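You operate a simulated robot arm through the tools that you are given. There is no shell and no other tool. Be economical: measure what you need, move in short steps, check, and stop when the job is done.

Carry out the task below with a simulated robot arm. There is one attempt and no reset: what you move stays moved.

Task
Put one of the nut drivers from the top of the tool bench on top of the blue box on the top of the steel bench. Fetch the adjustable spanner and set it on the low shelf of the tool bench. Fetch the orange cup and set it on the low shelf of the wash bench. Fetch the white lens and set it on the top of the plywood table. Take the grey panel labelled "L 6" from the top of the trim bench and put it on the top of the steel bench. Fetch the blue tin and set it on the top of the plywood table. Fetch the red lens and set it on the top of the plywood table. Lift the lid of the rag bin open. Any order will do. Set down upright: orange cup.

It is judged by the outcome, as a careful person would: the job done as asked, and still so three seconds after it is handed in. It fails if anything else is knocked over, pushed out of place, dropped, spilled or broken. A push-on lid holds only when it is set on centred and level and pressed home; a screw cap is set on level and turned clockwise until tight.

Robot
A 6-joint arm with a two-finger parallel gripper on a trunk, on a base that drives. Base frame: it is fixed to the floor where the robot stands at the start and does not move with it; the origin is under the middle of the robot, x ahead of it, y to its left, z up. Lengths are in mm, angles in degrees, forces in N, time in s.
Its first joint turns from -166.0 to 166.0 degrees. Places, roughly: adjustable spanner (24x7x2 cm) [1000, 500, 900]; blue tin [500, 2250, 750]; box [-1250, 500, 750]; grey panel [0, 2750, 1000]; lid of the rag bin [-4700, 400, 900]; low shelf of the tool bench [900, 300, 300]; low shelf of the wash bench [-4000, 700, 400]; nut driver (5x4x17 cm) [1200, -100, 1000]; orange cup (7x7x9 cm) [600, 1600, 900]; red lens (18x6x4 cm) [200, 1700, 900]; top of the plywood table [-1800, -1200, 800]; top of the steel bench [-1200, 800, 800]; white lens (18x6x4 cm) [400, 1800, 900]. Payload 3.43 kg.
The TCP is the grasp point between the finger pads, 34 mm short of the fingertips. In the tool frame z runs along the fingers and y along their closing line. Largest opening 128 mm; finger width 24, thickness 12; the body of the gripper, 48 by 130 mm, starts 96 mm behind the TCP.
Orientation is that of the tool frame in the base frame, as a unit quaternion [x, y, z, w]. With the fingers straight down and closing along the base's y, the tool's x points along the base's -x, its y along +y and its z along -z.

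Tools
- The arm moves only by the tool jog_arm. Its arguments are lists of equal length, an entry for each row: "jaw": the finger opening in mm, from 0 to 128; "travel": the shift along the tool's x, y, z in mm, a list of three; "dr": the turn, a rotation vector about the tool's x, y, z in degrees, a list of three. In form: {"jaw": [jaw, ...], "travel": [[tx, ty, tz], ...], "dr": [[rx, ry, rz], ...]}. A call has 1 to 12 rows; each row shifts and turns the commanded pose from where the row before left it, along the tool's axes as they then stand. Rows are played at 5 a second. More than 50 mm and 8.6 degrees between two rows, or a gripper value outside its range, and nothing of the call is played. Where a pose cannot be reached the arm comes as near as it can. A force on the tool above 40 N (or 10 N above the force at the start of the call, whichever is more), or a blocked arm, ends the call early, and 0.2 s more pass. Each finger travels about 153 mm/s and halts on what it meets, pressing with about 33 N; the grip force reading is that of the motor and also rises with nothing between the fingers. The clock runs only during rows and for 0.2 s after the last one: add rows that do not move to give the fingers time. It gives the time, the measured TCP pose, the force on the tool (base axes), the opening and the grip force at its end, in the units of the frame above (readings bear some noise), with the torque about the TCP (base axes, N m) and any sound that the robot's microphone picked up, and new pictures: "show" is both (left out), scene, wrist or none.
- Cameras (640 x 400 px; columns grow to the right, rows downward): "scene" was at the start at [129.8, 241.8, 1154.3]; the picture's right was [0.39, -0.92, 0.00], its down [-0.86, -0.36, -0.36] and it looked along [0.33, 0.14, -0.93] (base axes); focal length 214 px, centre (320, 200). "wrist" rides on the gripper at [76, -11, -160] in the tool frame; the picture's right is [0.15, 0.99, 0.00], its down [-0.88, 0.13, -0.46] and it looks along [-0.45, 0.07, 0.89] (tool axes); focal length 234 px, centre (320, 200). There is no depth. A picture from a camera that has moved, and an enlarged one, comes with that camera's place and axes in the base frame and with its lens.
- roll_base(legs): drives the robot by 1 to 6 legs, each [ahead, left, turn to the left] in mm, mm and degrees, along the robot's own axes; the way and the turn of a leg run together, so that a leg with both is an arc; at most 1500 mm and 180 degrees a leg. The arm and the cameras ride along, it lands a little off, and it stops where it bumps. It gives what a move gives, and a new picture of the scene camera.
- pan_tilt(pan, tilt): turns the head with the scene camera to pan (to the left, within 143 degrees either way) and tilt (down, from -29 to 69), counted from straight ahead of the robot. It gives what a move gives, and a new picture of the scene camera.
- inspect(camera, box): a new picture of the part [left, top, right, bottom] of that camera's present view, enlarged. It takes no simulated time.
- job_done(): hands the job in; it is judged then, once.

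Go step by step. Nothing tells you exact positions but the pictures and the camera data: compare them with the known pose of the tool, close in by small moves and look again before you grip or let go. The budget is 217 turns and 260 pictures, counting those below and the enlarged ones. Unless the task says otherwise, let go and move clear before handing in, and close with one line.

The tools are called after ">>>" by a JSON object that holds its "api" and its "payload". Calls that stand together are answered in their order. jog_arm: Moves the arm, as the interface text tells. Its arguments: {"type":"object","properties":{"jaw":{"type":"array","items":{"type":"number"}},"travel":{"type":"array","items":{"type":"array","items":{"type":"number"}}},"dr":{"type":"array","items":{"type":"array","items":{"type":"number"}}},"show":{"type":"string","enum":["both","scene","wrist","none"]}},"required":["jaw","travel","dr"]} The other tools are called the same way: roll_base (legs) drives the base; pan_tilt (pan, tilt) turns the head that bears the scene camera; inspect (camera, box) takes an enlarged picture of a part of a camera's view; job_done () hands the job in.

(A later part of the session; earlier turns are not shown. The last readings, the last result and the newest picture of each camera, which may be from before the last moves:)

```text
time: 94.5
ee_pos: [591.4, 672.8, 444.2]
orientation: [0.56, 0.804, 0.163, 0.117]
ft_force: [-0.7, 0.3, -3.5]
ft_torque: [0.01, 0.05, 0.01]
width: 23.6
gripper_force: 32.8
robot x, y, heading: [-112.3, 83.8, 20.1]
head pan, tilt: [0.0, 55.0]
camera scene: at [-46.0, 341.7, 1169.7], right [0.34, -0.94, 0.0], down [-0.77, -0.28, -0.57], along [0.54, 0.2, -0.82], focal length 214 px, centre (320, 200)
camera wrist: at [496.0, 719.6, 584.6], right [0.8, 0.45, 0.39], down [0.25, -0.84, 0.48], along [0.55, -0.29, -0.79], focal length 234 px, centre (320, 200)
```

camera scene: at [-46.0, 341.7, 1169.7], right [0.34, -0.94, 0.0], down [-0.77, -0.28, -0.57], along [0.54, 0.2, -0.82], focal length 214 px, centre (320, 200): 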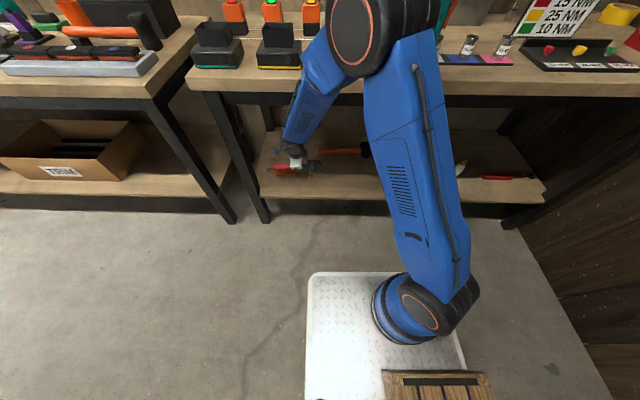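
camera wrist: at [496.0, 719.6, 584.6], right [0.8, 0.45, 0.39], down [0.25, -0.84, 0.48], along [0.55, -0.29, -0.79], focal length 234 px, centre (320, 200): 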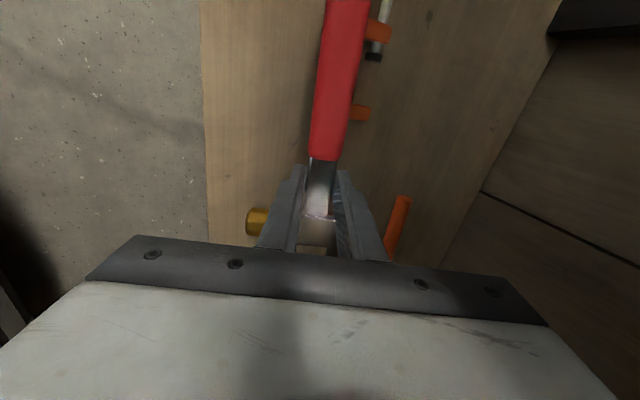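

Over the shelf, clear of clamp and hammer. Lower now.

>>> {"api": "jog_arm", "payload": {"jaw": [10, 10, 10, 10], "travel": [[0, -13.8, 32.2], [0, -11.8, 27.6], [0, -4, 9.2], [0, 0, 0]], "dr": [[0, 0, 0], [0, 0, 0], [0, 0, 0], [0, 0, 0]]}}

>>> {"api": "inspect", "payload": {"camera": "scene", "box": [240, 120, 400, 220]}}

```text
time: 95.5
ee_pos: [617.7, 686.8, 399.4]
orientation: [0.56, 0.806, 0.157, 0.114]
ft_force: [0.3, 0.2, -4.2]
ft_torque: [-0.02, 0.04, 0.01]
width: 23.6
gripper_force: 33.3
out of reach, approached as far as the arm can: row 1, 2, 3
robot x, y, heading: [-114.7, 84.1, 19.9]
head pan, tilt: [0.0, 55.0]
camera scene: at [-46.0, 341.8, 1169.7], right [0.34, -0.94, 0.0], down [-0.77, -0.28, -0.57], along [0.54, 0.2, -0.82], focal length 214 px, centre (320, 200)
camera wrist: at [524.1, 735.5, 541.8], right [0.81, 0.46, 0.38], down [0.26, -0.84, 0.48], along [0.53, -0.29, -0.79], focal length 234 px, centre (320, 200)
```

scene: 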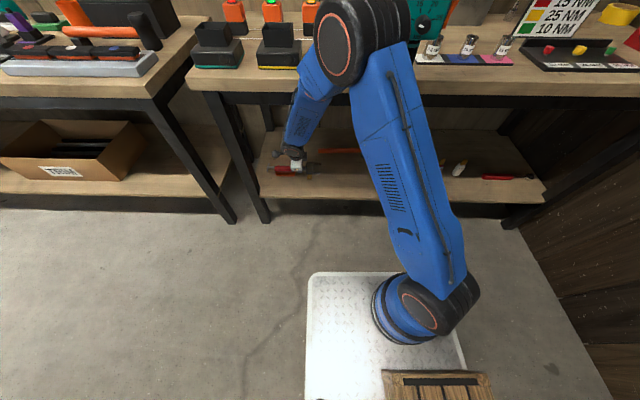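
wrist: 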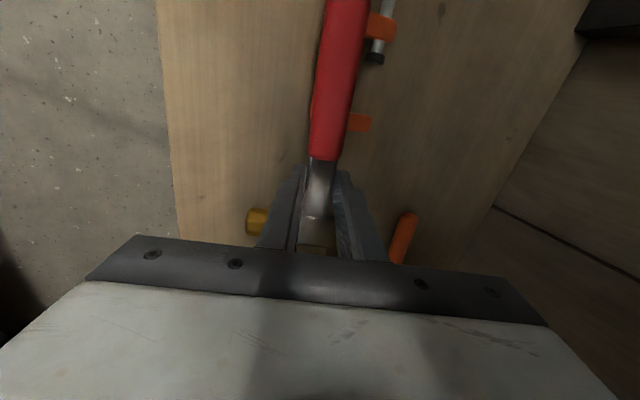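

```text
4.00 times, centred on (320, 170) of scene
camera zoom: at [-46.0, 341.8, 1169.7], right [0.34, -0.94, 0.0], down [-0.77, -0.28, -0.57], along [0.54, 0.2, -0.82], focal length 858 px, centre (320, 320)
```

zoom: 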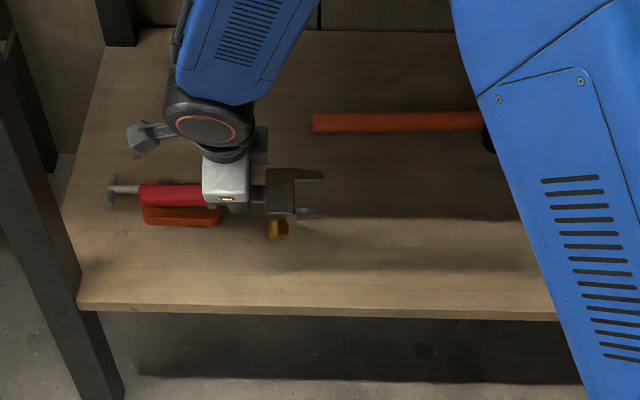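

The tilted pose limits how low the arm gets. I back out again while un-tilting to vertical, then lower further and go in low.

>>> {"api": "jog_arm", "payload": {"jaw": [10, 10, 10, 10, 10, 10], "travel": [[0, -46, -19], [0, -47, -14], [0, -48, -9.5], [0, -49, -5], [0, 0, 0], [0, 0, 0]], "dr": [[5.5, 0, 0], [5.5, 0, 0], [5.5, 0, 0], [5.5, 0, 0], [0, 0, 0], [0, 0, 0]]}}

```text
time: 96.9
ee_pos: [432.8, 620.4, 392.5]
orientation: [0.572, 0.82, 0.007, 0.009]
ft_force: [0.4, 1.0, -3.1]
ft_torque: [0.03, -0.04, 0.02]
width: 23.5
gripper_force: 33.0
robot x, y, heading: [-114.7, 83.0, 20.1]
head pan, tilt: [0.0, 55.0]
camera scene: at [-46.0, 341.8, 1169.7], right [0.34, -0.94, 0.0], down [-0.77, -0.28, -0.57], along [0.54, 0.2, -0.82], focal length 214 px, centre (320, 200)
camera wrist: at [392.4, 687.2, 551.2], right [0.88, 0.48, 0.02], down [0.42, -0.78, 0.47], along [0.24, -0.4, -0.89], focal length 234 px, centre (320, 200)
```

scene: 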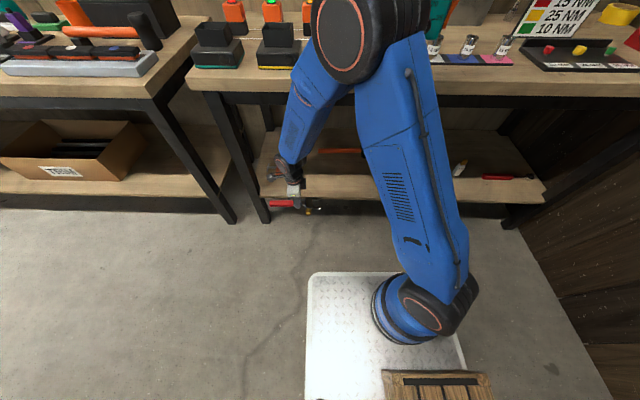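
wrist: 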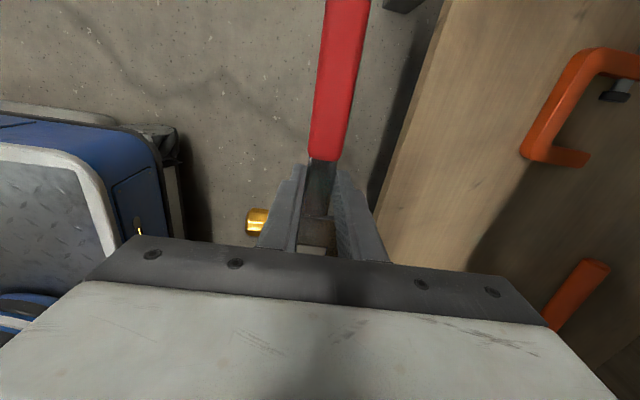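

Vertical and in front of the shelf. Lower 27 mm, then go in 150 mm.

>>> {"api": "jog_arm", "payload": {"jaw": [10, 10, 10, 10, 10, 10], "travel": [[0, 0, 26], [0, 30, 0], [0, 30, 0], [0, 30, 0], [0, 30, 0], [0, 0, 0]], "dr": [[-1.2, 0, 0], [0, 0, 0], [0, 0, 0], [0, 0, 0], [0, 0, 0], [0, 0, 0]]}}

```text
time: 98.3
ee_pos: [545.7, 659.3, 372.9]
orientation: [0.572, 0.82, 0.015, 0.015]
ft_force: [-0.7, -0.8, -4.5]
ft_torque: [-0.04, 0.03, 0.04]
width: 23.8
gripper_force: 33.3
robot x, y, heading: [-114.1, 86.9, 19.7]
head pan, tilt: [0.0, 55.0]
camera scene: at [-46.0, 341.8, 1169.7], right [0.34, -0.94, 0.0], down [-0.77, -0.28, -0.57], along [0.54, 0.2, -0.82], focal length 214 px, centre (320, 200)
camera wrist: at [502.5, 725.4, 531.9], right [0.88, 0.48, 0.04], down [0.41, -0.79, 0.47], along [0.26, -0.39, -0.88], focal length 234 px, centre (320, 200)
```

scene: 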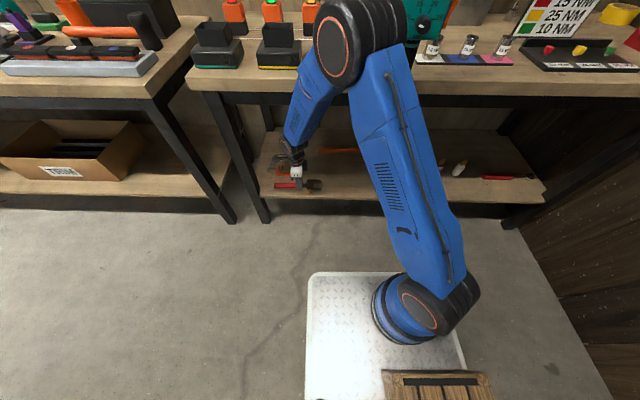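
wrist: 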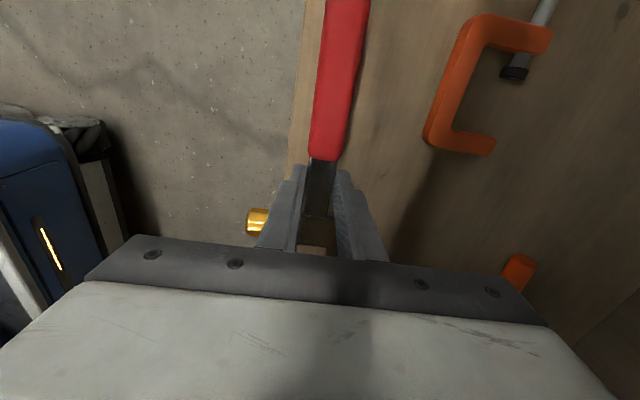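

Shelf edge at n≈694; go 38 mm more and then descend.

>>> {"api": "jog_arm", "payload": {"jaw": [10, 10, 10, 10, 10], "travel": [[0, 20, 0], [0, 20, 0], [0, 0, 10], [0, 0, 8], [0, 0, 0]], "dr": [[0, 0, 0], [0, 0, 0], [0, 0, 0], [0, 0, 0], [0, 0, 0]]}}

>>> {"api": "inspect", "payload": {"camera": "scene", "box": [250, 130, 370, 210]}}

```text
time: 99.7
ee_pos: [557.9, 672.5, 357.9]
orientation: [0.565, 0.825, 0.012, 0.015]
ft_force: [-0.5, 0.2, -3.3]
ft_torque: [0.01, 0.01, -0.03]
width: 23.5
gripper_force: 32.9
robot x, y, heading: [-128.3, 78.3, 20.0]
head pan, tilt: [0.0, 55.0]
stopped in row 5: the arm was blocked; the commanded pose is now the measured one
camera scene: at [-60.9, 339.6, 1169.9], right [0.34, -0.94, 0.0], down [-0.77, -0.28, -0.57], along [0.54, 0.2, -0.82], focal length 214 px, centre (320, 200)
camera wrist: at [512.8, 739.9, 515.9], right [0.87, 0.49, 0.04], down [0.42, -0.77, 0.47], along [0.26, -0.39, -0.88], focal length 234 px, centre (320, 200)
```

scene: 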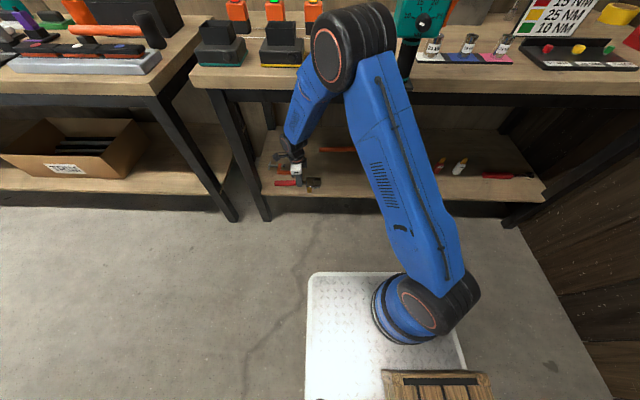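
wrist: 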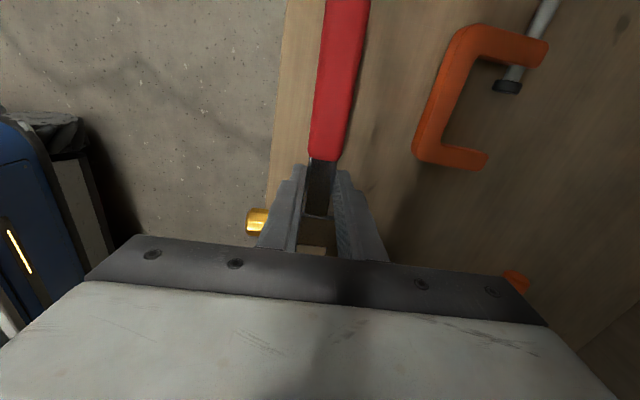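

```text
5.00 times, centred on (310, 170) of scene
camera zoom: at [-60.9, 339.6, 1169.9], right [0.34, -0.94, 0.0], down [-0.77, -0.28, -0.57], along [0.54, 0.2, -0.82], focal length 1072 px, centre (370, 350)
```

zoom: 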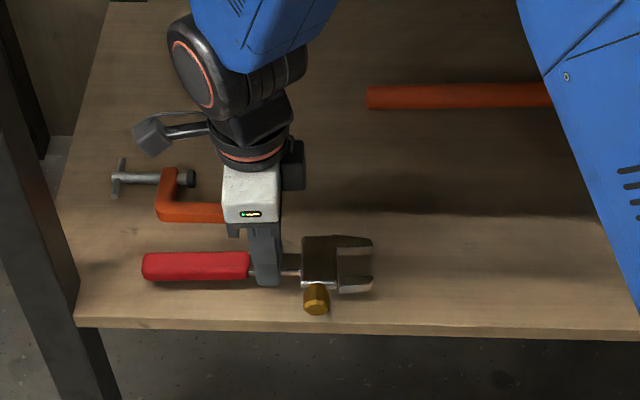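

The spanner is over the shelf with the knob inside the edge. Lower in small steps till contact.

>>> {"api": "jog_arm", "payload": {"jaw": [10, 10, 10, 10], "travel": [[0, -3, 6], [0, 0, 5], [0, 0, 5], [0, 0, 0]], "dr": [[0, 0, 0], [0, 0, 0], [0, 0, 0], [0, 0, 0]], "show": "none"}}

>>> {"api": "inspect", "payload": {"camera": "scene", "box": [250, 130, 370, 210]}}

```text
time: 100.7
ee_pos: [560.1, 672.8, 344.0]
orientation: [0.566, 0.824, 0.015, 0.016]
ft_force: [-0.7, 0.7, -3.3]
ft_torque: [-0.01, -0.01, -0.03]
width: 23.4
gripper_force: 33.1
robot x, y, heading: [-124.3, 78.8, 20.1]
head pan, tilt: [0.0, 55.0]
```

```text
5.00 times, centred on (310, 170) of scene
camera zoom: at [-60.0, 339.0, 1170.1], right [0.34, -0.94, 0.0], down [-0.77, -0.28, -0.58], along [0.54, 0.2, -0.82], focal length 1072 px, centre (370, 350)
```

zoom: 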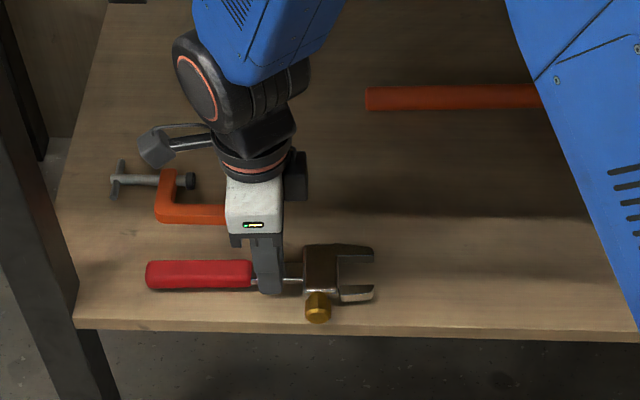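

It needs about 20 mm more inward so the knob is well on; now lower, I try a little further in.

>>> {"api": "jog_arm", "payload": {"jaw": [10, 10, 10, 10], "travel": [[0, 8, 0], [0, 8, 0], [0, 8, 0], [0, 0, 0]], "dr": [[0, 0, 0], [0, 0, 0], [0, 0, 0], [0, 0, 0]], "show": "none"}}

>>> {"api": "jog_arm", "payload": {"jaw": [10, 10, 10, 10], "travel": [[0, 0, 4], [0, 0, 4], [0, 0, 3], [0, 0, 0]], "dr": [[0, 0, 0], [0, 0, 0], [0, 0, 0], [0, 0, 0]], "show": "none"}}

>>> {"api": "inspect", "payload": {"camera": "scene", "box": [250, 130, 370, 210]}}

```text
time: 101.7
ee_pos: [562.5, 674.2, 347.7]
orientation: [0.561, 0.827, 0.01, 0.017]
ft_force: [-0.5, -0.8, -3.1]
ft_torque: [-0.03, 0.02, 0.01]
width: 23.6
gripper_force: 32.9
robot x, y, heading: [-129.3, 78.9, 20.2]
head pan, tilt: [0.0, 55.0]
```

```text
time: 102.7
ee_pos: [565.9, 681.0, 345.4]
orientation: [0.563, 0.826, 0.019, 0.018]
ft_force: [-0.1, -1.2, -3.9]
ft_torque: [0.05, 0.0, 0.04]
width: 23.8
gripper_force: 33.7
robot x, y, heading: [-131.0, 77.9, 20.3]
head pan, tilt: [0.0, 55.0]
```

```text
5.00 times, centred on (310, 170) of scene
camera zoom: at [-74.8, 332.7, 1171.8], right [0.34, -0.94, 0.0], down [-0.76, -0.28, -0.58], along [0.55, 0.2, -0.81], focal length 1072 px, centre (370, 350)
```

zoom: 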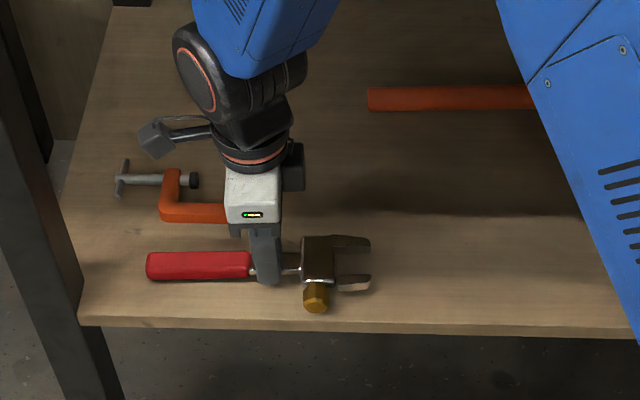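

Something still blocks; I check the forearm, bench edge and driver.

>>> {"api": "inspect", "payload": {"camera": "scene", "box": [230, 0, 480, 156]}}

```text
2.56 times, centred on (355, 78) of scene
camera zoom: at [-74.8, 332.7, 1171.8], right [0.34, -0.94, 0.0], down [-0.76, -0.28, -0.58], along [0.55, 0.2, -0.81], focal length 549 px, centre (230, 512)
```

zoom: 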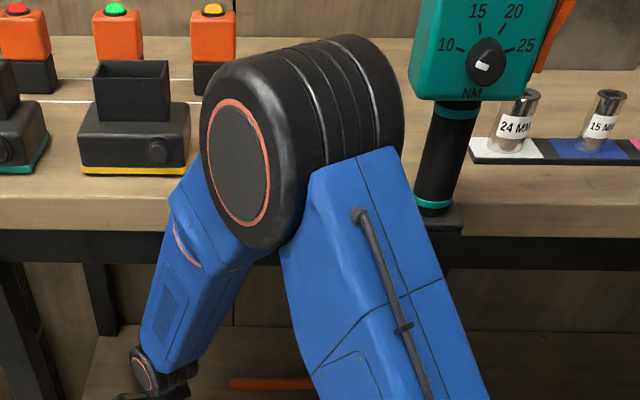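

The forearm leans on the bench's front rail. A small forward tilt of the fingers should free it and allow setting down.

>>> {"api": "jog_arm", "payload": {"jaw": [10, 10, 10, 10, 10], "travel": [[0, 0, 0], [0, 0, 0], [0, 0, 4], [0, 0, 4], [0, 0, 0]], "dr": [[-4, 0, 0], [-4, 0, 0], [0, 0, 0], [0, 0, 0], [0, 0, 0]], "show": "wrist"}}

>>> {"api": "inspect", "payload": {"camera": "scene", "box": [250, 130, 370, 210]}}

```text
time: 103.3
ee_pos: [586.7, 678.0, 337.3]
orientation: [0.568, 0.82, 0.056, 0.047]
ft_force: [-19.4, -17.4, 47.4]
ft_torque: [-0.8, 1.78, 0.63]
width: 24.0
gripper_force: 33.3
robot x, y, heading: [-122.2, 76.5, 19.9]
head pan, tilt: [0.0, 55.0]
stopped in row 2: the force on the tool passed its limit at 131 N (the readings are from after the stop); the commanded pose is now the measured one
camera wrist: at [526.6, 738.3, 491.3], right [0.86, 0.48, 0.14], down [0.37, -0.8, 0.48], along [0.35, -0.37, -0.86], focal length 234 px, centre (320, 200)
```

wrist: 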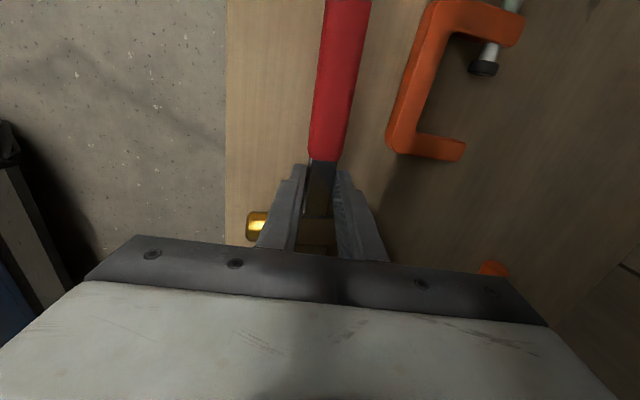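

```text
5.00 times, centred on (310, 170) of scene
camera zoom: at [-57.9, 337.4, 1170.1], right [0.34, -0.94, 0.0], down [-0.77, -0.28, -0.57], along [0.54, 0.2, -0.82], focal length 1072 px, centre (370, 350)
```

zoom: 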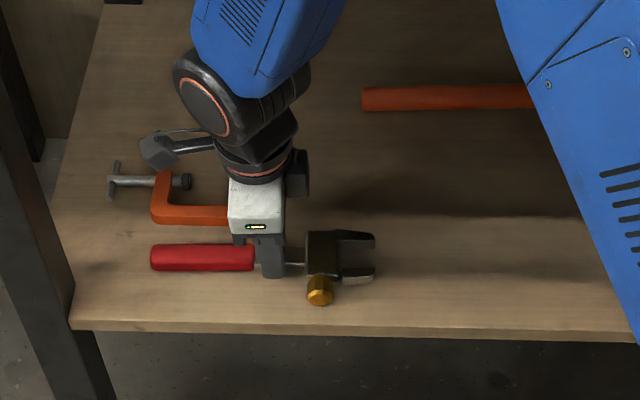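

The spanner is now touching the shelf well inside the edge. Ease up 2 mm and release.

>>> {"api": "jog_arm", "payload": {"jaw": [20, 26, 34, 44, 60, 60], "travel": [[0, 0, -3], [0, 0, 0], [0, 0, 0], [0, 0, 0], [0, 0, 0], [0, 0, 0]], "dr": [[0, 0, 0], [0, 0, 0], [0, 0, 0], [0, 0, 0], [0, 0, 0], [0, 0, 0]], "show": "wrist"}}

>>> {"api": "inspect", "payload": {"camera": "scene", "box": [250, 130, 370, 210]}}

```text
time: 104.4
ee_pos: [586.4, 678.7, 337.7]
orientation: [0.567, 0.821, 0.058, 0.047]
ft_force: [50.4, -6.1, 51.3]
ft_torque: [-0.33, -0.78, 0.25]
width: 30.1
gripper_force: 0.1
robot x, y, heading: [-123.0, 80.2, 19.9]
head pan, tilt: [0.0, 55.0]
stopped in row 5: the force on the tool passed its limit at 74 N (the readings are from after the stop); the commanded pose is now the measured one
camera wrist: at [527.6, 739.0, 491.8], right [0.86, 0.48, 0.15], down [0.37, -0.8, 0.48], along [0.35, -0.36, -0.86], focal length 234 px, centre (320, 200)
```

wrist: 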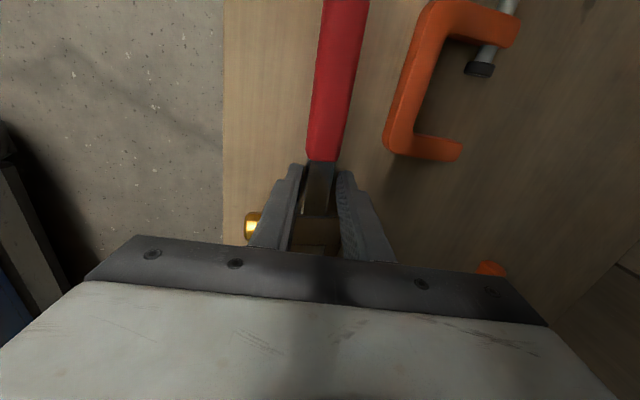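

```text
5.00 times, centred on (310, 170) of scene
camera zoom: at [-57.6, 338.1, 1169.8], right [0.34, -0.94, 0.0], down [-0.77, -0.28, -0.57], along [0.54, 0.2, -0.82], focal length 1072 px, centre (370, 350)
```

zoom: 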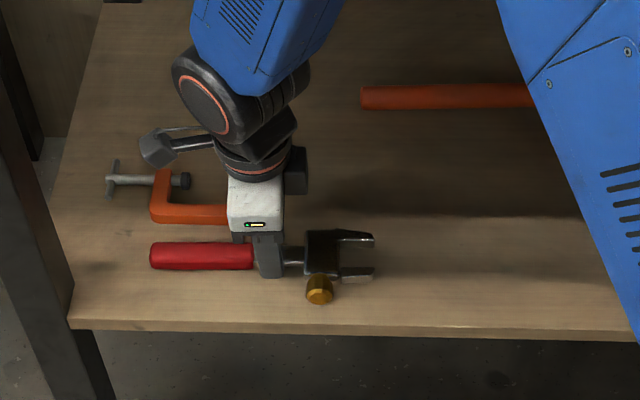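

A fingertip is pressing the shelf. Lift slightly more and open.

>>> {"api": "jog_arm", "payload": {"jaw": [30, 30, 36, 46, 60], "travel": [[0, 0, -4], [0, 0, -4], [0, 0, 0], [0, 0, 0], [0, 0, 0]], "dr": [[0, 0, 0], [0, 0, 0], [0, 0, 0], [0, 0, 0], [0, 0, 0]], "show": "wrist"}}

>>> {"api": "inspect", "payload": {"camera": "scene", "box": [250, 130, 370, 210]}}

```text
time: 105.6
ee_pos: [586.3, 679.8, 343.8]
orientation: [0.567, 0.82, 0.055, 0.047]
ft_force: [-1.0, 0.1, -0.2]
ft_torque: [0.0, 0.03, 0.0]
width: 60.0
gripper_force: 0.2
robot x, y, heading: [-120.6, 79.8, 19.9]
head pan, tilt: [0.0, 55.0]
camera wrist: at [525.7, 739.2, 497.8], right [0.86, 0.48, 0.14], down [0.37, -0.8, 0.48], along [0.35, -0.36, -0.86], focal length 234 px, centre (320, 200)
```

wrist: 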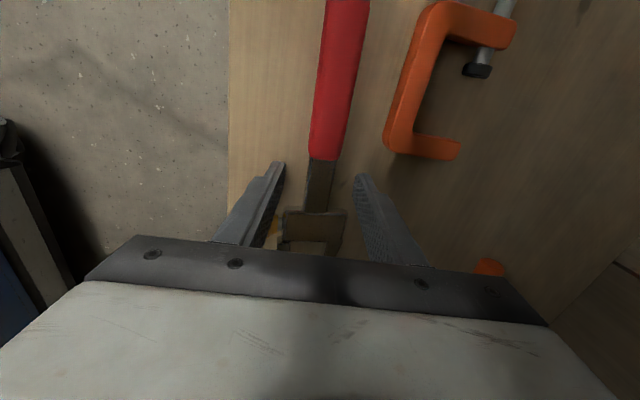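

```text
5.00 times, centred on (310, 170) of scene
camera zoom: at [-56.5, 339.0, 1169.6], right [0.34, -0.94, 0.0], down [-0.77, -0.28, -0.57], along [0.54, 0.19, -0.82], focal length 1072 px, centre (370, 350)
```

zoom: 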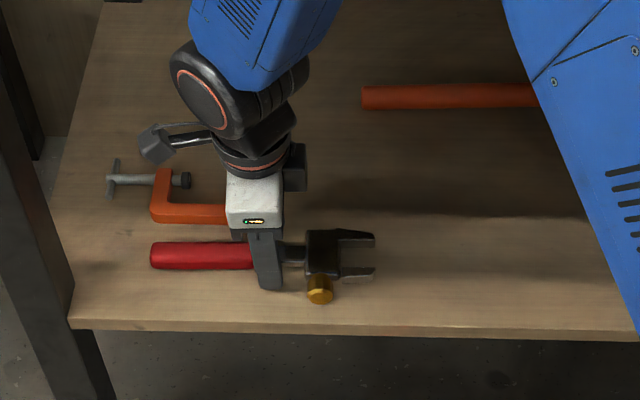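

The spanner is on the low shelf. Retract: up a little, then straight out, then up in front of the bench.

>>> {"api": "jog_arm", "payload": {"jaw": [64, 64, 64, 64, 64, 64, 64, 64], "travel": [[0, 0, -15], [0, -6, -14], [0, -45, -4], [0, -45, 0], [0, -45, 0], [0, -45, 0], [0, -10, 0], [0, 0, 0]], "dr": [[0, 0, 0], [0, 0, 0], [2, 0, 0], [2, 0, 0], [2, 0, 0], [2, 0, 0], [0, 0, 0], [0, 0, 0]], "show": "scene"}}

```text
time: 107.4
ee_pos: [397.7, 609.2, 358.7]
orientation: [0.569, 0.822, -0.001, 0.008]
ft_force: [0.2, -0.3, 0.1]
ft_torque: [-0.02, -0.03, -0.01]
width: 64.2
gripper_force: 0.0
robot x, y, heading: [-123.1, 74.7, 20.1]
head pan, tilt: [0.0, 55.0]
camera scene: at [-56.6, 338.4, 1169.8], right [0.34, -0.94, 0.0], down [-0.77, -0.28, -0.57], along [0.54, 0.2, -0.82], focal length 214 px, centre (320, 200)
```

scene: 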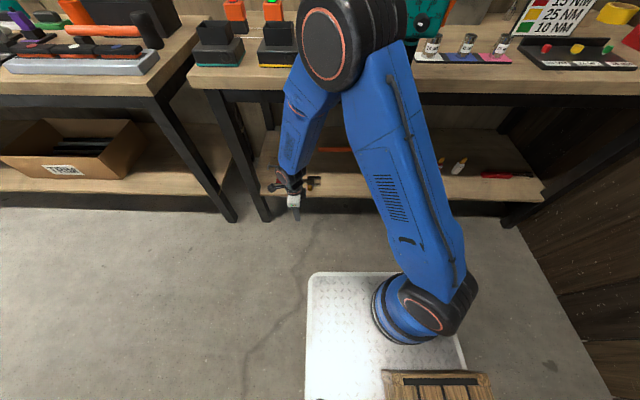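

Spanner placed. Now raise the arm in front of the bench.

>>> {"api": "jog_arm", "payload": {"jaw": [64, 64, 64, 64, 64, 64, 64, 64, 64, 64, 64, 64], "travel": [[0, -10, -40], [0, -10, -40], [0, -10, -40], [0, 0, -40], [0, 0, -45], [0, 0, -45], [0, 0, -45], [0, 0, -45], [0, 0, -45], [0, 0, -45], [0, 0, -45], [0, 0, -45]], "dr": [[0, 0, 0], [0, 0, 0], [0, 0, 0], [0, 0, 0], [0, 0, 0], [0, 0, 0], [0, 0, 0], [0, 0, 0], [0, 0, 0], [0, 0, 0], [0, 0, 0], [0, 0, 0]], "show": "scene"}}

```text
time: 110.0
ee_pos: [365.5, 604.0, 881.0]
orientation: [0.569, 0.822, -0.001, 0.008]
ft_force: [0.1, 0.0, 0.2]
ft_torque: [-0.04, 0.03, 0.0]
width: 63.9
gripper_force: 0.0
robot x, y, heading: [-122.5, 79.5, 20.0]
head pan, tilt: [0.0, 55.0]
camera scene: at [-56.5, 338.5, 1169.7], right [0.34, -0.94, 0.0], down [-0.77, -0.28, -0.57], along [0.54, 0.2, -0.82], focal length 214 px, centre (320, 200)
```

scene: 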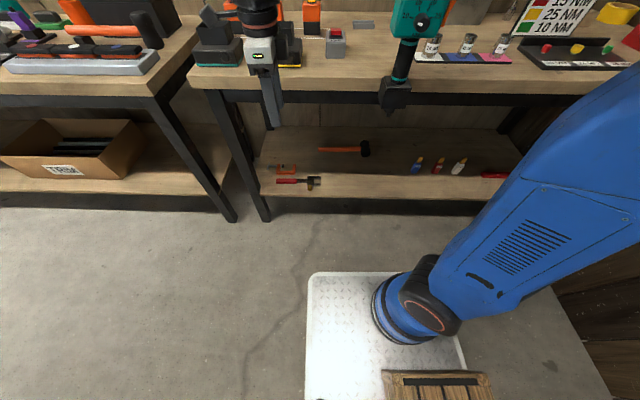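

All good; raise more, pull in and swing to the right in front of the torque driver.

>>> {"api": "jog_arm", "payload": {"jaw": [64, 64, 64, 64, 64, 64, 64, 64, 64, 64, 64, 64], "travel": [[0, -24, -43], [0, -24, -43], [0, -24, -43], [0, -24, -43], [0, -24, -43], [-45, 0, 0], [-45, 0, 0], [-45, 0, 0], [-45, 0, 0], [-45, 0, 0], [-45, 0, 0], [-45, 0, 0]], "dr": [[0, 0, 0], [0, 0, 0], [0, 0, 0], [0, 0, 0], [0, 0, 0], [0, 0, -6], [0, 0, -6], [0, 0, 0], [0, 0, 0], [0, 0, 0], [0, 0, 0], [0, 0, 0]], "show": "scene"}}

```text
time: 112.6
ee_pos: [407.3, 288.6, 1095.7]
orientation: [0.481, 0.877, -0.001, 0.008]
ft_force: [-0.2, -0.7, -0.1]
ft_torque: [-0.03, 0.01, 0.03]
width: 63.8
gripper_force: 0.0
robot x, y, heading: [-120.5, 80.2, 20.1]
head pan, tilt: [0.0, 55.0]
camera scene: at [-56.6, 338.3, 1169.8], right [0.34, -0.94, 0.0], down [-0.77, -0.28, -0.57], along [0.54, 0.2, -0.82], focal length 214 px, centre (320, 200)
```

scene: 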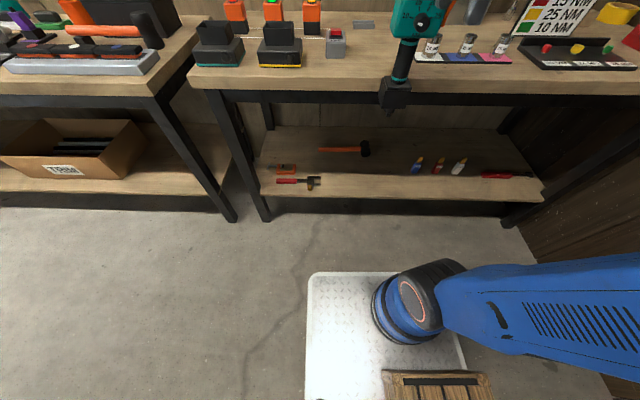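

Next the nut driver. Drive right partway, extend the arm forward, then continue.

>>> {"api": "roll_base", "payload": {"legs": [[0, -230, 0]]}}

>>> {"api": "jog_arm", "payload": {"jaw": [64, 64, 64, 64, 64], "travel": [[-20, 40, 0], [-20, 40, 0], [-20, 40, 0], [-20, 40, 0], [0, 0, 0]], "dr": [[0, 0, 0], [0, 0, 0], [0, 0, 0], [0, 0, 0], [0, 0, 0]], "show": "scene"}}

```text
time: 114.3
ee_pos: [486.1, 71.5, 1097.0]
orientation: [0.481, 0.877, -0.002, 0.007]
ft_force: [-0.2, 0.2, 0.7]
ft_torque: [-0.05, -0.02, 0.01]
width: 63.8
gripper_force: 0.1
robot x, y, heading: [-48.8, -137.5, 19.7]
head pan, tilt: [0.0, 55.0]
camera scene: at [21.5, 124.1, 1169.8], right [0.34, -0.94, 0.0], down [-0.77, -0.28, -0.57], along [0.54, 0.19, -0.82], focal length 214 px, centre (320, 200)
```

scene: 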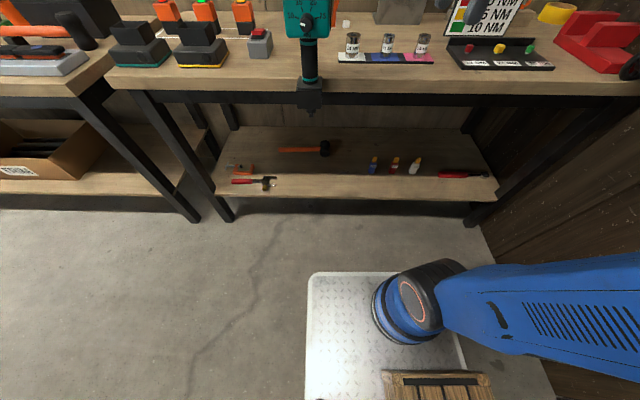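

```text
time: 115.5
ee_pos: [665.5, 89.9, 1099.4]
orientation: [0.481, 0.876, -0.001, 0.007]
ft_force: [-0.5, -0.1, 0.6]
ft_torque: [0.03, 0.03, 0.01]
width: 64.3
gripper_force: 0.1
robot x, y, heading: [-45.2, -135.8, 19.9]
head pan, tilt: [0.0, 55.0]
camera scene: at [21.4, 124.1, 1169.8], right [0.34, -0.94, 0.0], down [-0.77, -0.28, -0.57], along [0.54, 0.19, -0.82], focal length 214 px, centre (320, 200)
```

scene: 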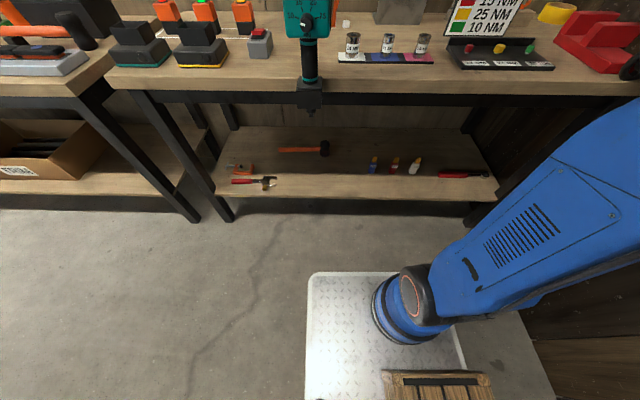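

Shift the tool right, then drive ahead ~360 mm with the deck under the shelf (as before).

>>> {"api": "jog_arm", "payload": {"jaw": [64, 64, 64, 64, 64], "travel": [[-44, 0, 0], [-44, 0, 0], [-44, 0, 0], [-44, 0, 0], [0, 0, 0]], "dr": [[0, 0, 0], [0, 0, 0], [0, 0, 0], [0, 0, 0], [0, 0, 0]], "show": "none"}}

>>> {"api": "roll_base", "payload": {"legs": [[200, 0, 0]]}}

```text
time: 116.7
ee_pos: [758.3, -59.1, 1103.2]
orientation: [0.482, 0.876, -0.002, 0.007]
ft_force: [0.4, -0.5, -0.7]
ft_torque: [-0.02, 0.01, 0.06]
width: 63.6
gripper_force: 0.1
robot x, y, heading: [-47.0, -131.3, 19.6]
head pan, tilt: [0.0, 55.0]
```

```text
time: 118.3
ee_pos: [944.4, 8.2, 1102.1]
orientation: [0.482, 0.876, -0.001, 0.008]
ft_force: [-0.5, 0.1, 0.4]
ft_torque: [0.0, -0.01, 0.01]
width: 64.0
gripper_force: 0.1
robot x, y, heading: [137.6, -65.8, 19.9]
head pan, tilt: [0.0, 55.0]
camera scene: at [208.1, 190.8, 1169.8], right [0.34, -0.94, 0.0], down [-0.77, -0.28, -0.57], along [0.54, 0.19, -0.82], focal length 214 px, centre (320, 200)
```

scene: 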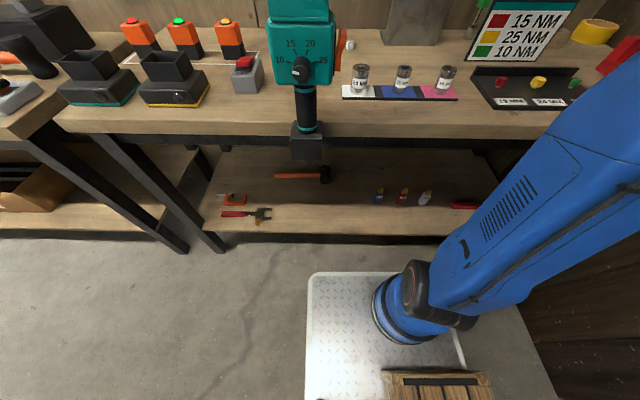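

Look at the nut drivers from here.

>>> {"api": "pan_tilt", "payload": {"pan": -10, "tilt": 25}}

>>> {"api": "inspect", "payload": {"camera": "scene", "box": [260, 100, 460, 225]}}

```text
time: 119.3
ee_pos: [943.7, 9.2, 1102.4]
orientation: [0.482, 0.876, -0.001, 0.007]
ft_force: [0.6, 0.3, 0.7]
ft_torque: [-0.02, -0.04, -0.03]
width: 64.1
gripper_force: 0.0
robot x, y, heading: [139.2, -66.2, 19.7]
head pan, tilt: [-10.0, 25.0]
camera scene: at [231.0, 182.0, 1213.7], right [0.17, -0.99, 0.0], down [-0.42, -0.07, -0.91], along [0.89, 0.15, -0.42], focal length 214 px, centre (320, 200)
```

scene: 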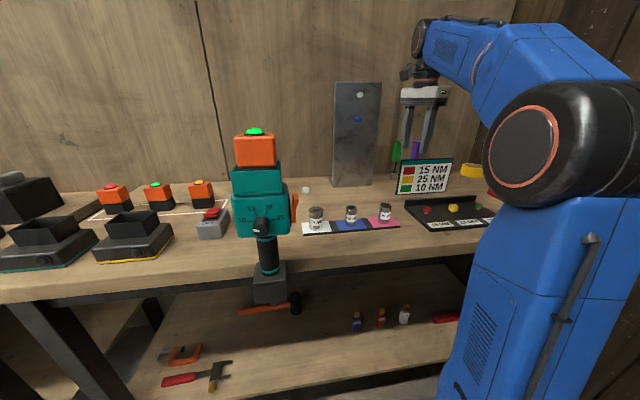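

```text
3.20 times, centred on (360, 162) of scene
camera zoom: at [231.0, 182.0, 1213.7], right [0.17, -0.99, 0.0], down [-0.42, -0.07, -0.91], along [0.89, 0.15, -0.42], focal length 686 px, centre (192, 320)
```

zoom: 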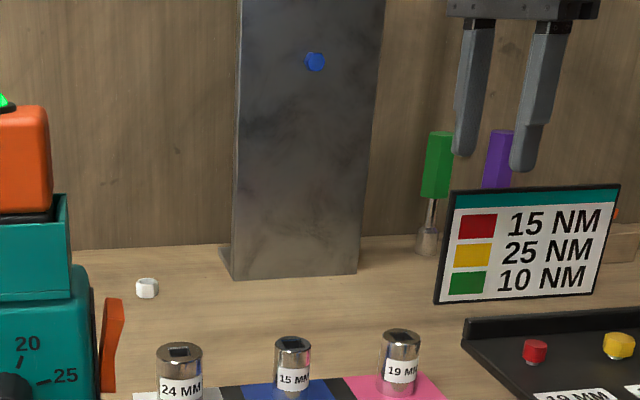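

The green nut driver stands at about (1243, -3), handle z≈960–1050. I align the fingers parallel to the wall, line up, and drive closer.

>>> {"api": "jog_arm", "payload": {"jaw": [64, 64, 64, 64, 64, 64, 64, 64, 64, 64, 64, 64], "travel": [[0, 0, -10], [0, 0, 0], [0, 0, 0], [0, 0, 0], [0, 0, 0], [0, 0, 0], [0, 0, 0], [0, 0, 0], [0, 0, 0], [0, -35, 0], [0, -35, 0], [0, -30, 0]], "dr": [[0, 0, -8.4], [0, 0, -8.4], [0, 0, -8.4], [0, 0, -8.4], [0, 0, -8.4], [0, 0, -8.4], [0, 0, -8.4], [0, 0, -8.4], [0, 0, -8.3], [0, 0, 0], [0, 0, 0], [0, 0, 0]], "show": "none"}}

>>> {"api": "roll_base", "payload": {"legs": [[155, 0, -2]]}}

>>> {"api": "jog_arm", "payload": {"jaw": [64], "travel": [[0, 0, 0]], "dr": [[0, 0, 0]], "show": "wrist"}}

```text
time: 121.9
ee_pos: [975.3, -86.9, 1115.0]
orientation: [-0.156, 0.988, -0.006, 0.005]
ft_force: [-0.7, -0.9, 0.4]
ft_torque: [-0.01, 0.0, 0.02]
width: 64.1
gripper_force: 0.0
robot x, y, heading: [140.7, -68.1, 19.8]
head pan, tilt: [-10.0, 25.0]
```

```text
time: 123.3
ee_pos: [1123.4, -63.0, 1113.8]
orientation: [-0.138, 0.99, -0.005, 0.004]
ft_force: [0.3, 0.4, -0.3]
ft_torque: [0.01, 0.0, 0.0]
width: 63.8
gripper_force: 0.1
robot x, y, heading: [288.5, -17.8, 18.0]
head pan, tilt: [-10.0, 25.0]
camera scene: at [388.8, 229.8, 1213.8], right [0.14, -0.99, 0.0], down [-0.42, -0.06, -0.91], along [0.9, 0.12, -0.42], focal length 214 px, centre (320, 200)
```

scene: 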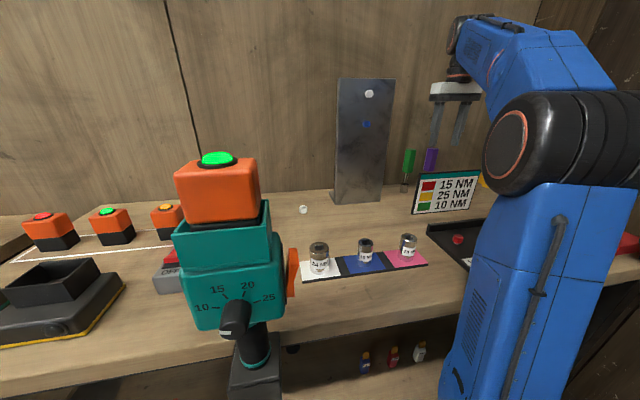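

```text
time: 123.7
ee_pos: [1125.0, -61.7, 1115.6]
orientation: [-0.138, 0.99, -0.006, 0.004]
ft_force: [0.0, -0.5, 0.0]
ft_torque: [0.02, -0.01, 0.0]
width: 63.9
gripper_force: 0.1
robot x, y, heading: [294.2, -14.3, 18.0]
head pan, tilt: [-10.0, 25.0]
camera wrist: at [1053.1, -91.9, 1273.6], right [-0.41, 0.91, -0.01], down [0.81, 0.37, 0.46], along [0.42, 0.18, -0.89], focal length 234 px, centre (320, 200)
```

wrist: 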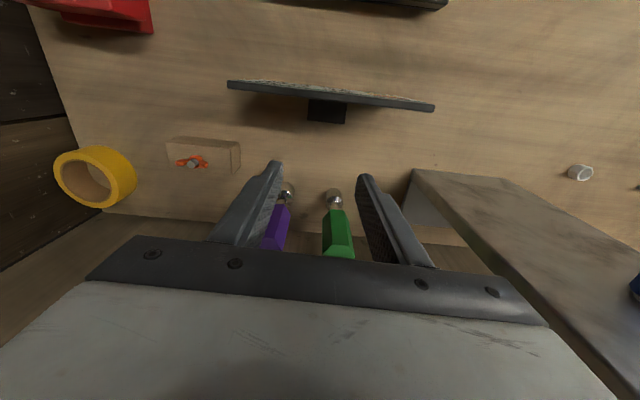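

Green handle at about (1217, 5). Move over in two steps and verify.

>>> {"api": "jog_arm", "payload": {"jaw": [64, 64, 64, 64], "travel": [[-30, 20, 0], [-35, 19, 0], [-25, 0, 0], [0, 0, 0]], "dr": [[0, 0, 0], [0, 0, 0], [0, 0, 0], [0, 0, 0]]}}

>>> {"api": "inspect", "payload": {"camera": "scene", "box": [360, 50, 500, 220]}}

```text
time: 124.7
ee_pos: [1182.4, -0.2, 1128.9]
orientation: [-0.139, 0.99, -0.006, 0.013]
ft_force: [-0.3, 0.1, 0.3]
ft_torque: [0.01, 0.02, -0.03]
width: 64.0
gripper_force: 0.0
robot x, y, heading: [285.8, -15.1, 17.8]
head pan, tilt: [-10.0, 25.0]
camera scene: at [375.2, 227.8, 1215.0], right [0.14, -0.99, 0.0], down [-0.41, -0.06, -0.91], along [0.9, 0.12, -0.41], focal length 214 px, centre (320, 200)
camera wrist: at [1109.1, -30.3, 1286.1], right [-0.41, 0.91, -0.02], down [0.8, 0.37, 0.47], along [0.44, 0.18, -0.88], focal length 234 px, centre (320, 200)
```

scene: 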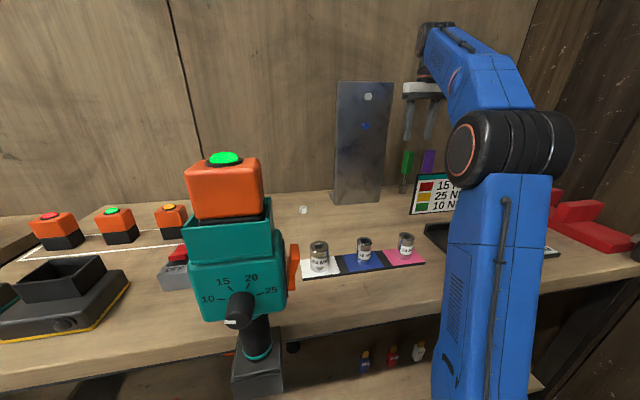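
wrist: 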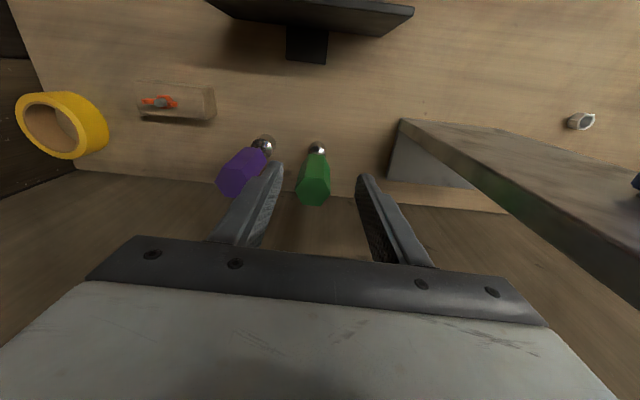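

```text
2.35 times, centred on (430, 135) of scene
camera zoom: at [375.2, 227.8, 1215.0], right [0.14, -0.99, 0.0], down [-0.41, -0.06, -0.91], along [0.9, 0.12, -0.41], focal length 505 px, centre (61, 353)
```

zoom: 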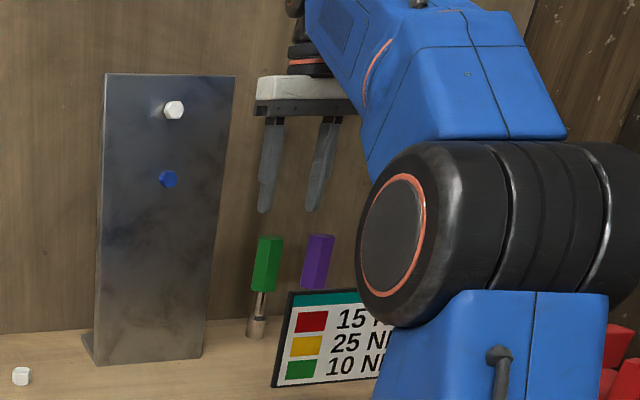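

The wrist's back met the wall; I back off and tilt the fingers toward the wall instead.

>>> {"api": "jog_arm", "payload": {"jaw": [64, 64, 64, 64, 64, 64], "travel": [[45, 0, 0], [20, 0, 0], [0, 0, 0], [0, 0, 0], [0, 0, 0], [0, 0, 0]], "dr": [[0, 0, 0], [0, -8.5, 0], [0, -8.5, 0], [0, -8.5, 0], [0, -8.5, 0], [0, 0, 0]]}}

```text
time: 126.1
ee_pos: [1137.2, -17.9, 1114.5]
orientation: [-0.135, 0.946, 0.035, 0.294]
ft_force: [-0.6, -0.3, -0.7]
ft_torque: [-0.02, -0.01, -0.01]
width: 63.7
gripper_force: 0.1
robot x, y, heading: [288.4, -17.4, 17.9]
head pan, tilt: [-10.0, 25.0]
camera scene: at [388.7, 229.8, 1213.8], right [0.14, -0.99, 0.0], down [-0.42, -0.06, -0.91], along [0.9, 0.12, -0.42], focal length 214 px, centre (320, 200)
camera wrist: at [993.8, -69.5, 1202.3], right [-0.39, 0.92, -0.1], down [0.41, 0.27, 0.87], along [0.82, 0.3, -0.48], focal length 234 px, centre (320, 200)
```

scene: 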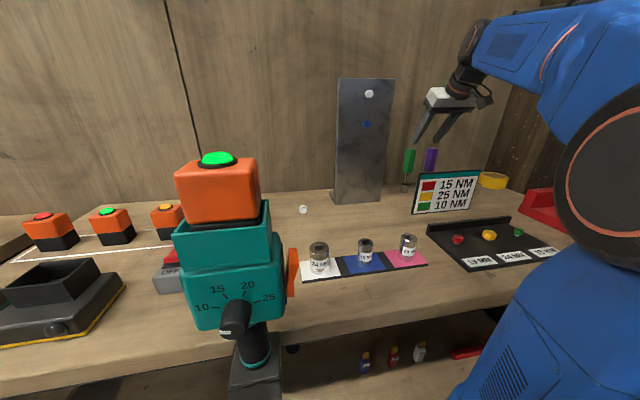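
wrist: 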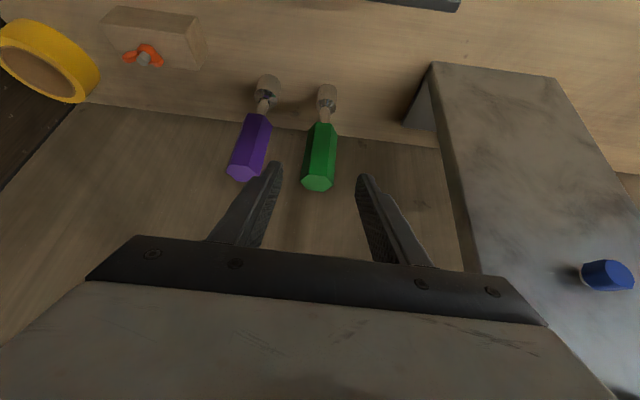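

Aligned. Advance along the fingers 128 mm around the green handle.

>>> {"api": "jog_arm", "payload": {"jaw": [64, 64, 64, 64], "travel": [[-3, 1, 43], [-3, 1, 43], [-2, 0.5, 42], [0, 0, 0]], "dr": [[0, 0, 0], [0, 0, 0], [0, 0, 0], [0, 0, 0]]}}

>>> {"api": "inspect", "payload": {"camera": "scene", "box": [360, 50, 500, 220]}}

```text
time: 127.1
ee_pos: [1211.7, 6.3, 1012.4]
orientation: [-0.135, 0.946, 0.035, 0.293]
ft_force: [-0.4, 0.5, 0.5]
ft_torque: [-0.01, 0.01, -0.02]
width: 63.8
gripper_force: 0.1
robot x, y, heading: [290.1, -17.8, 17.8]
head pan, tilt: [-10.0, 25.0]
camera scene: at [388.7, 229.9, 1213.8], right [0.14, -0.99, 0.0], down [-0.42, -0.06, -0.91], along [0.9, 0.12, -0.42], focal length 214 px, centre (320, 200)
camera wrist: at [1067.6, -46.1, 1101.3], right [-0.39, 0.92, -0.1], down [0.41, 0.27, 0.87], along [0.82, 0.3, -0.48], focal length 234 px, centre (320, 200)
```

scene: 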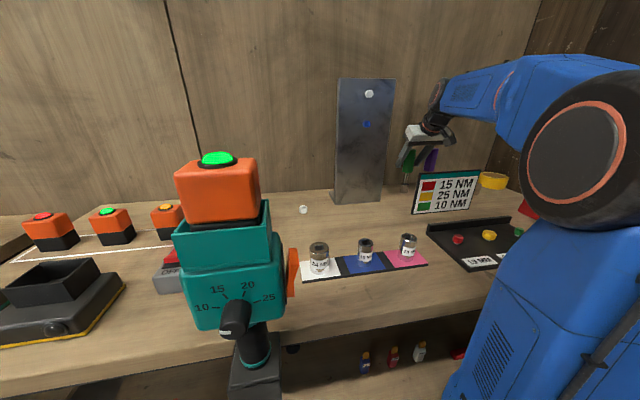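
wrist: 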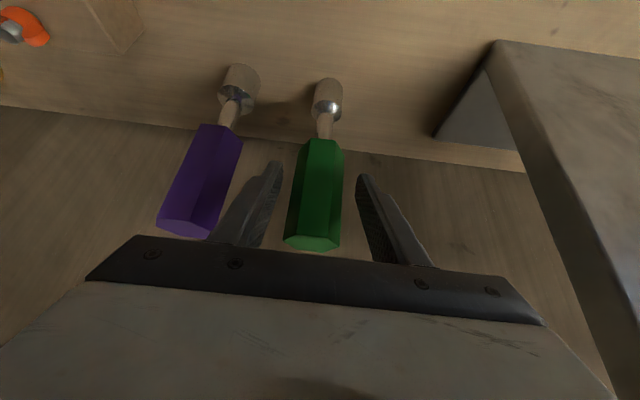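

```text
2.35 times, centred on (430, 135) of scene
camera zoom: at [388.7, 229.9, 1213.8], right [0.14, -0.99, 0.0], down [-0.42, -0.06, -0.91], along [0.9, 0.12, -0.42], focal length 505 px, centre (61, 353)
```

zoom: 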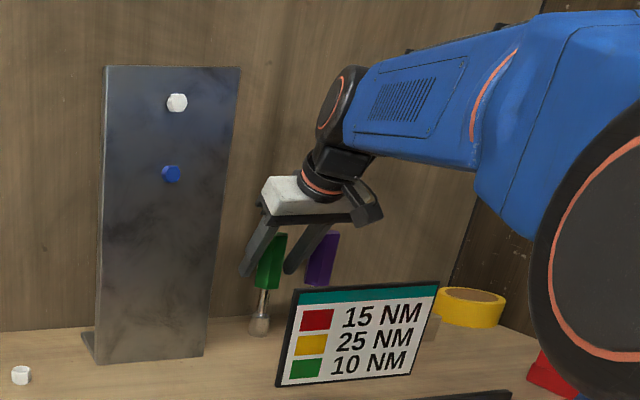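

Close on the handle and lift vertically.

>>> {"api": "jog_arm", "payload": {"jaw": [40, 25, 10, 10, 10, 10, 10, 10, 10], "travel": [[0, 0, 0], [0, 0, 0], [0, 0, 0], [0, 0, 0], [0, 0, 0], [-8, 0, -12], [-22.6, -0.5, -33], [-22.6, -0.5, -33], [0, 0, 0]], "dr": [[0, 0, 0], [0, 0, 0], [0, 0, 0], [0, 0, 0], [0, 0, 0], [0, 0, 0], [0, 0, 0], [0, 0, 0], [0, 0, 0]]}}

```text
time: 129.1
ee_pos: [1211.9, 6.1, 1107.5]
orientation: [-0.135, 0.945, 0.035, 0.294]
ft_force: [0.5, 0.4, -2.9]
ft_torque: [-0.02, 0.02, 0.01]
width: 35.6
gripper_force: 33.6
robot x, y, heading: [290.4, -19.0, 18.1]
head pan, tilt: [-10.0, 25.0]
camera scene: at [388.9, 229.9, 1213.8], right [0.14, -0.99, 0.0], down [-0.42, -0.06, -0.91], along [0.9, 0.12, -0.42], focal length 214 px, centre (320, 200)
camera wrist: at [1068.3, -46.2, 1196.2], right [-0.39, 0.92, -0.1], down [0.41, 0.27, 0.87], along [0.82, 0.3, -0.48], focal length 234 px, centre (320, 200)
```

scene: 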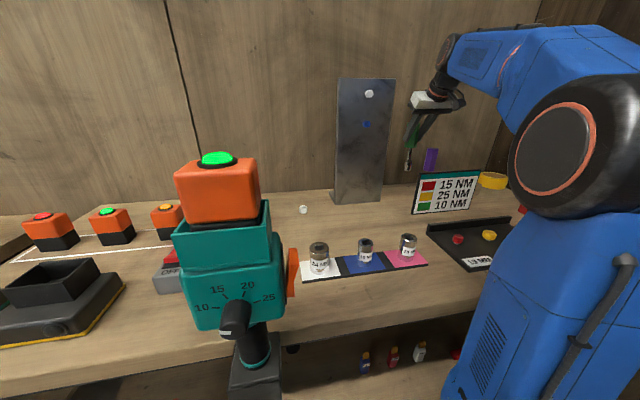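
wrist: 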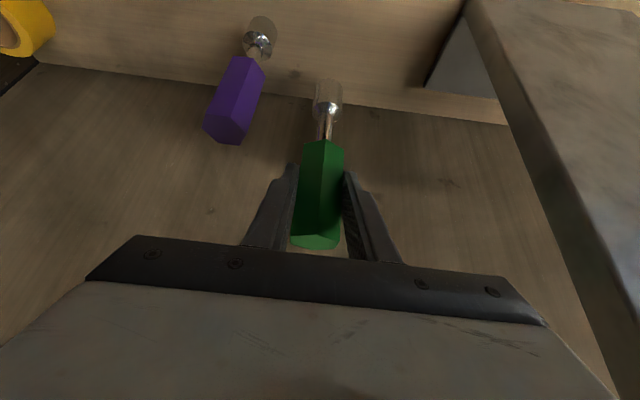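

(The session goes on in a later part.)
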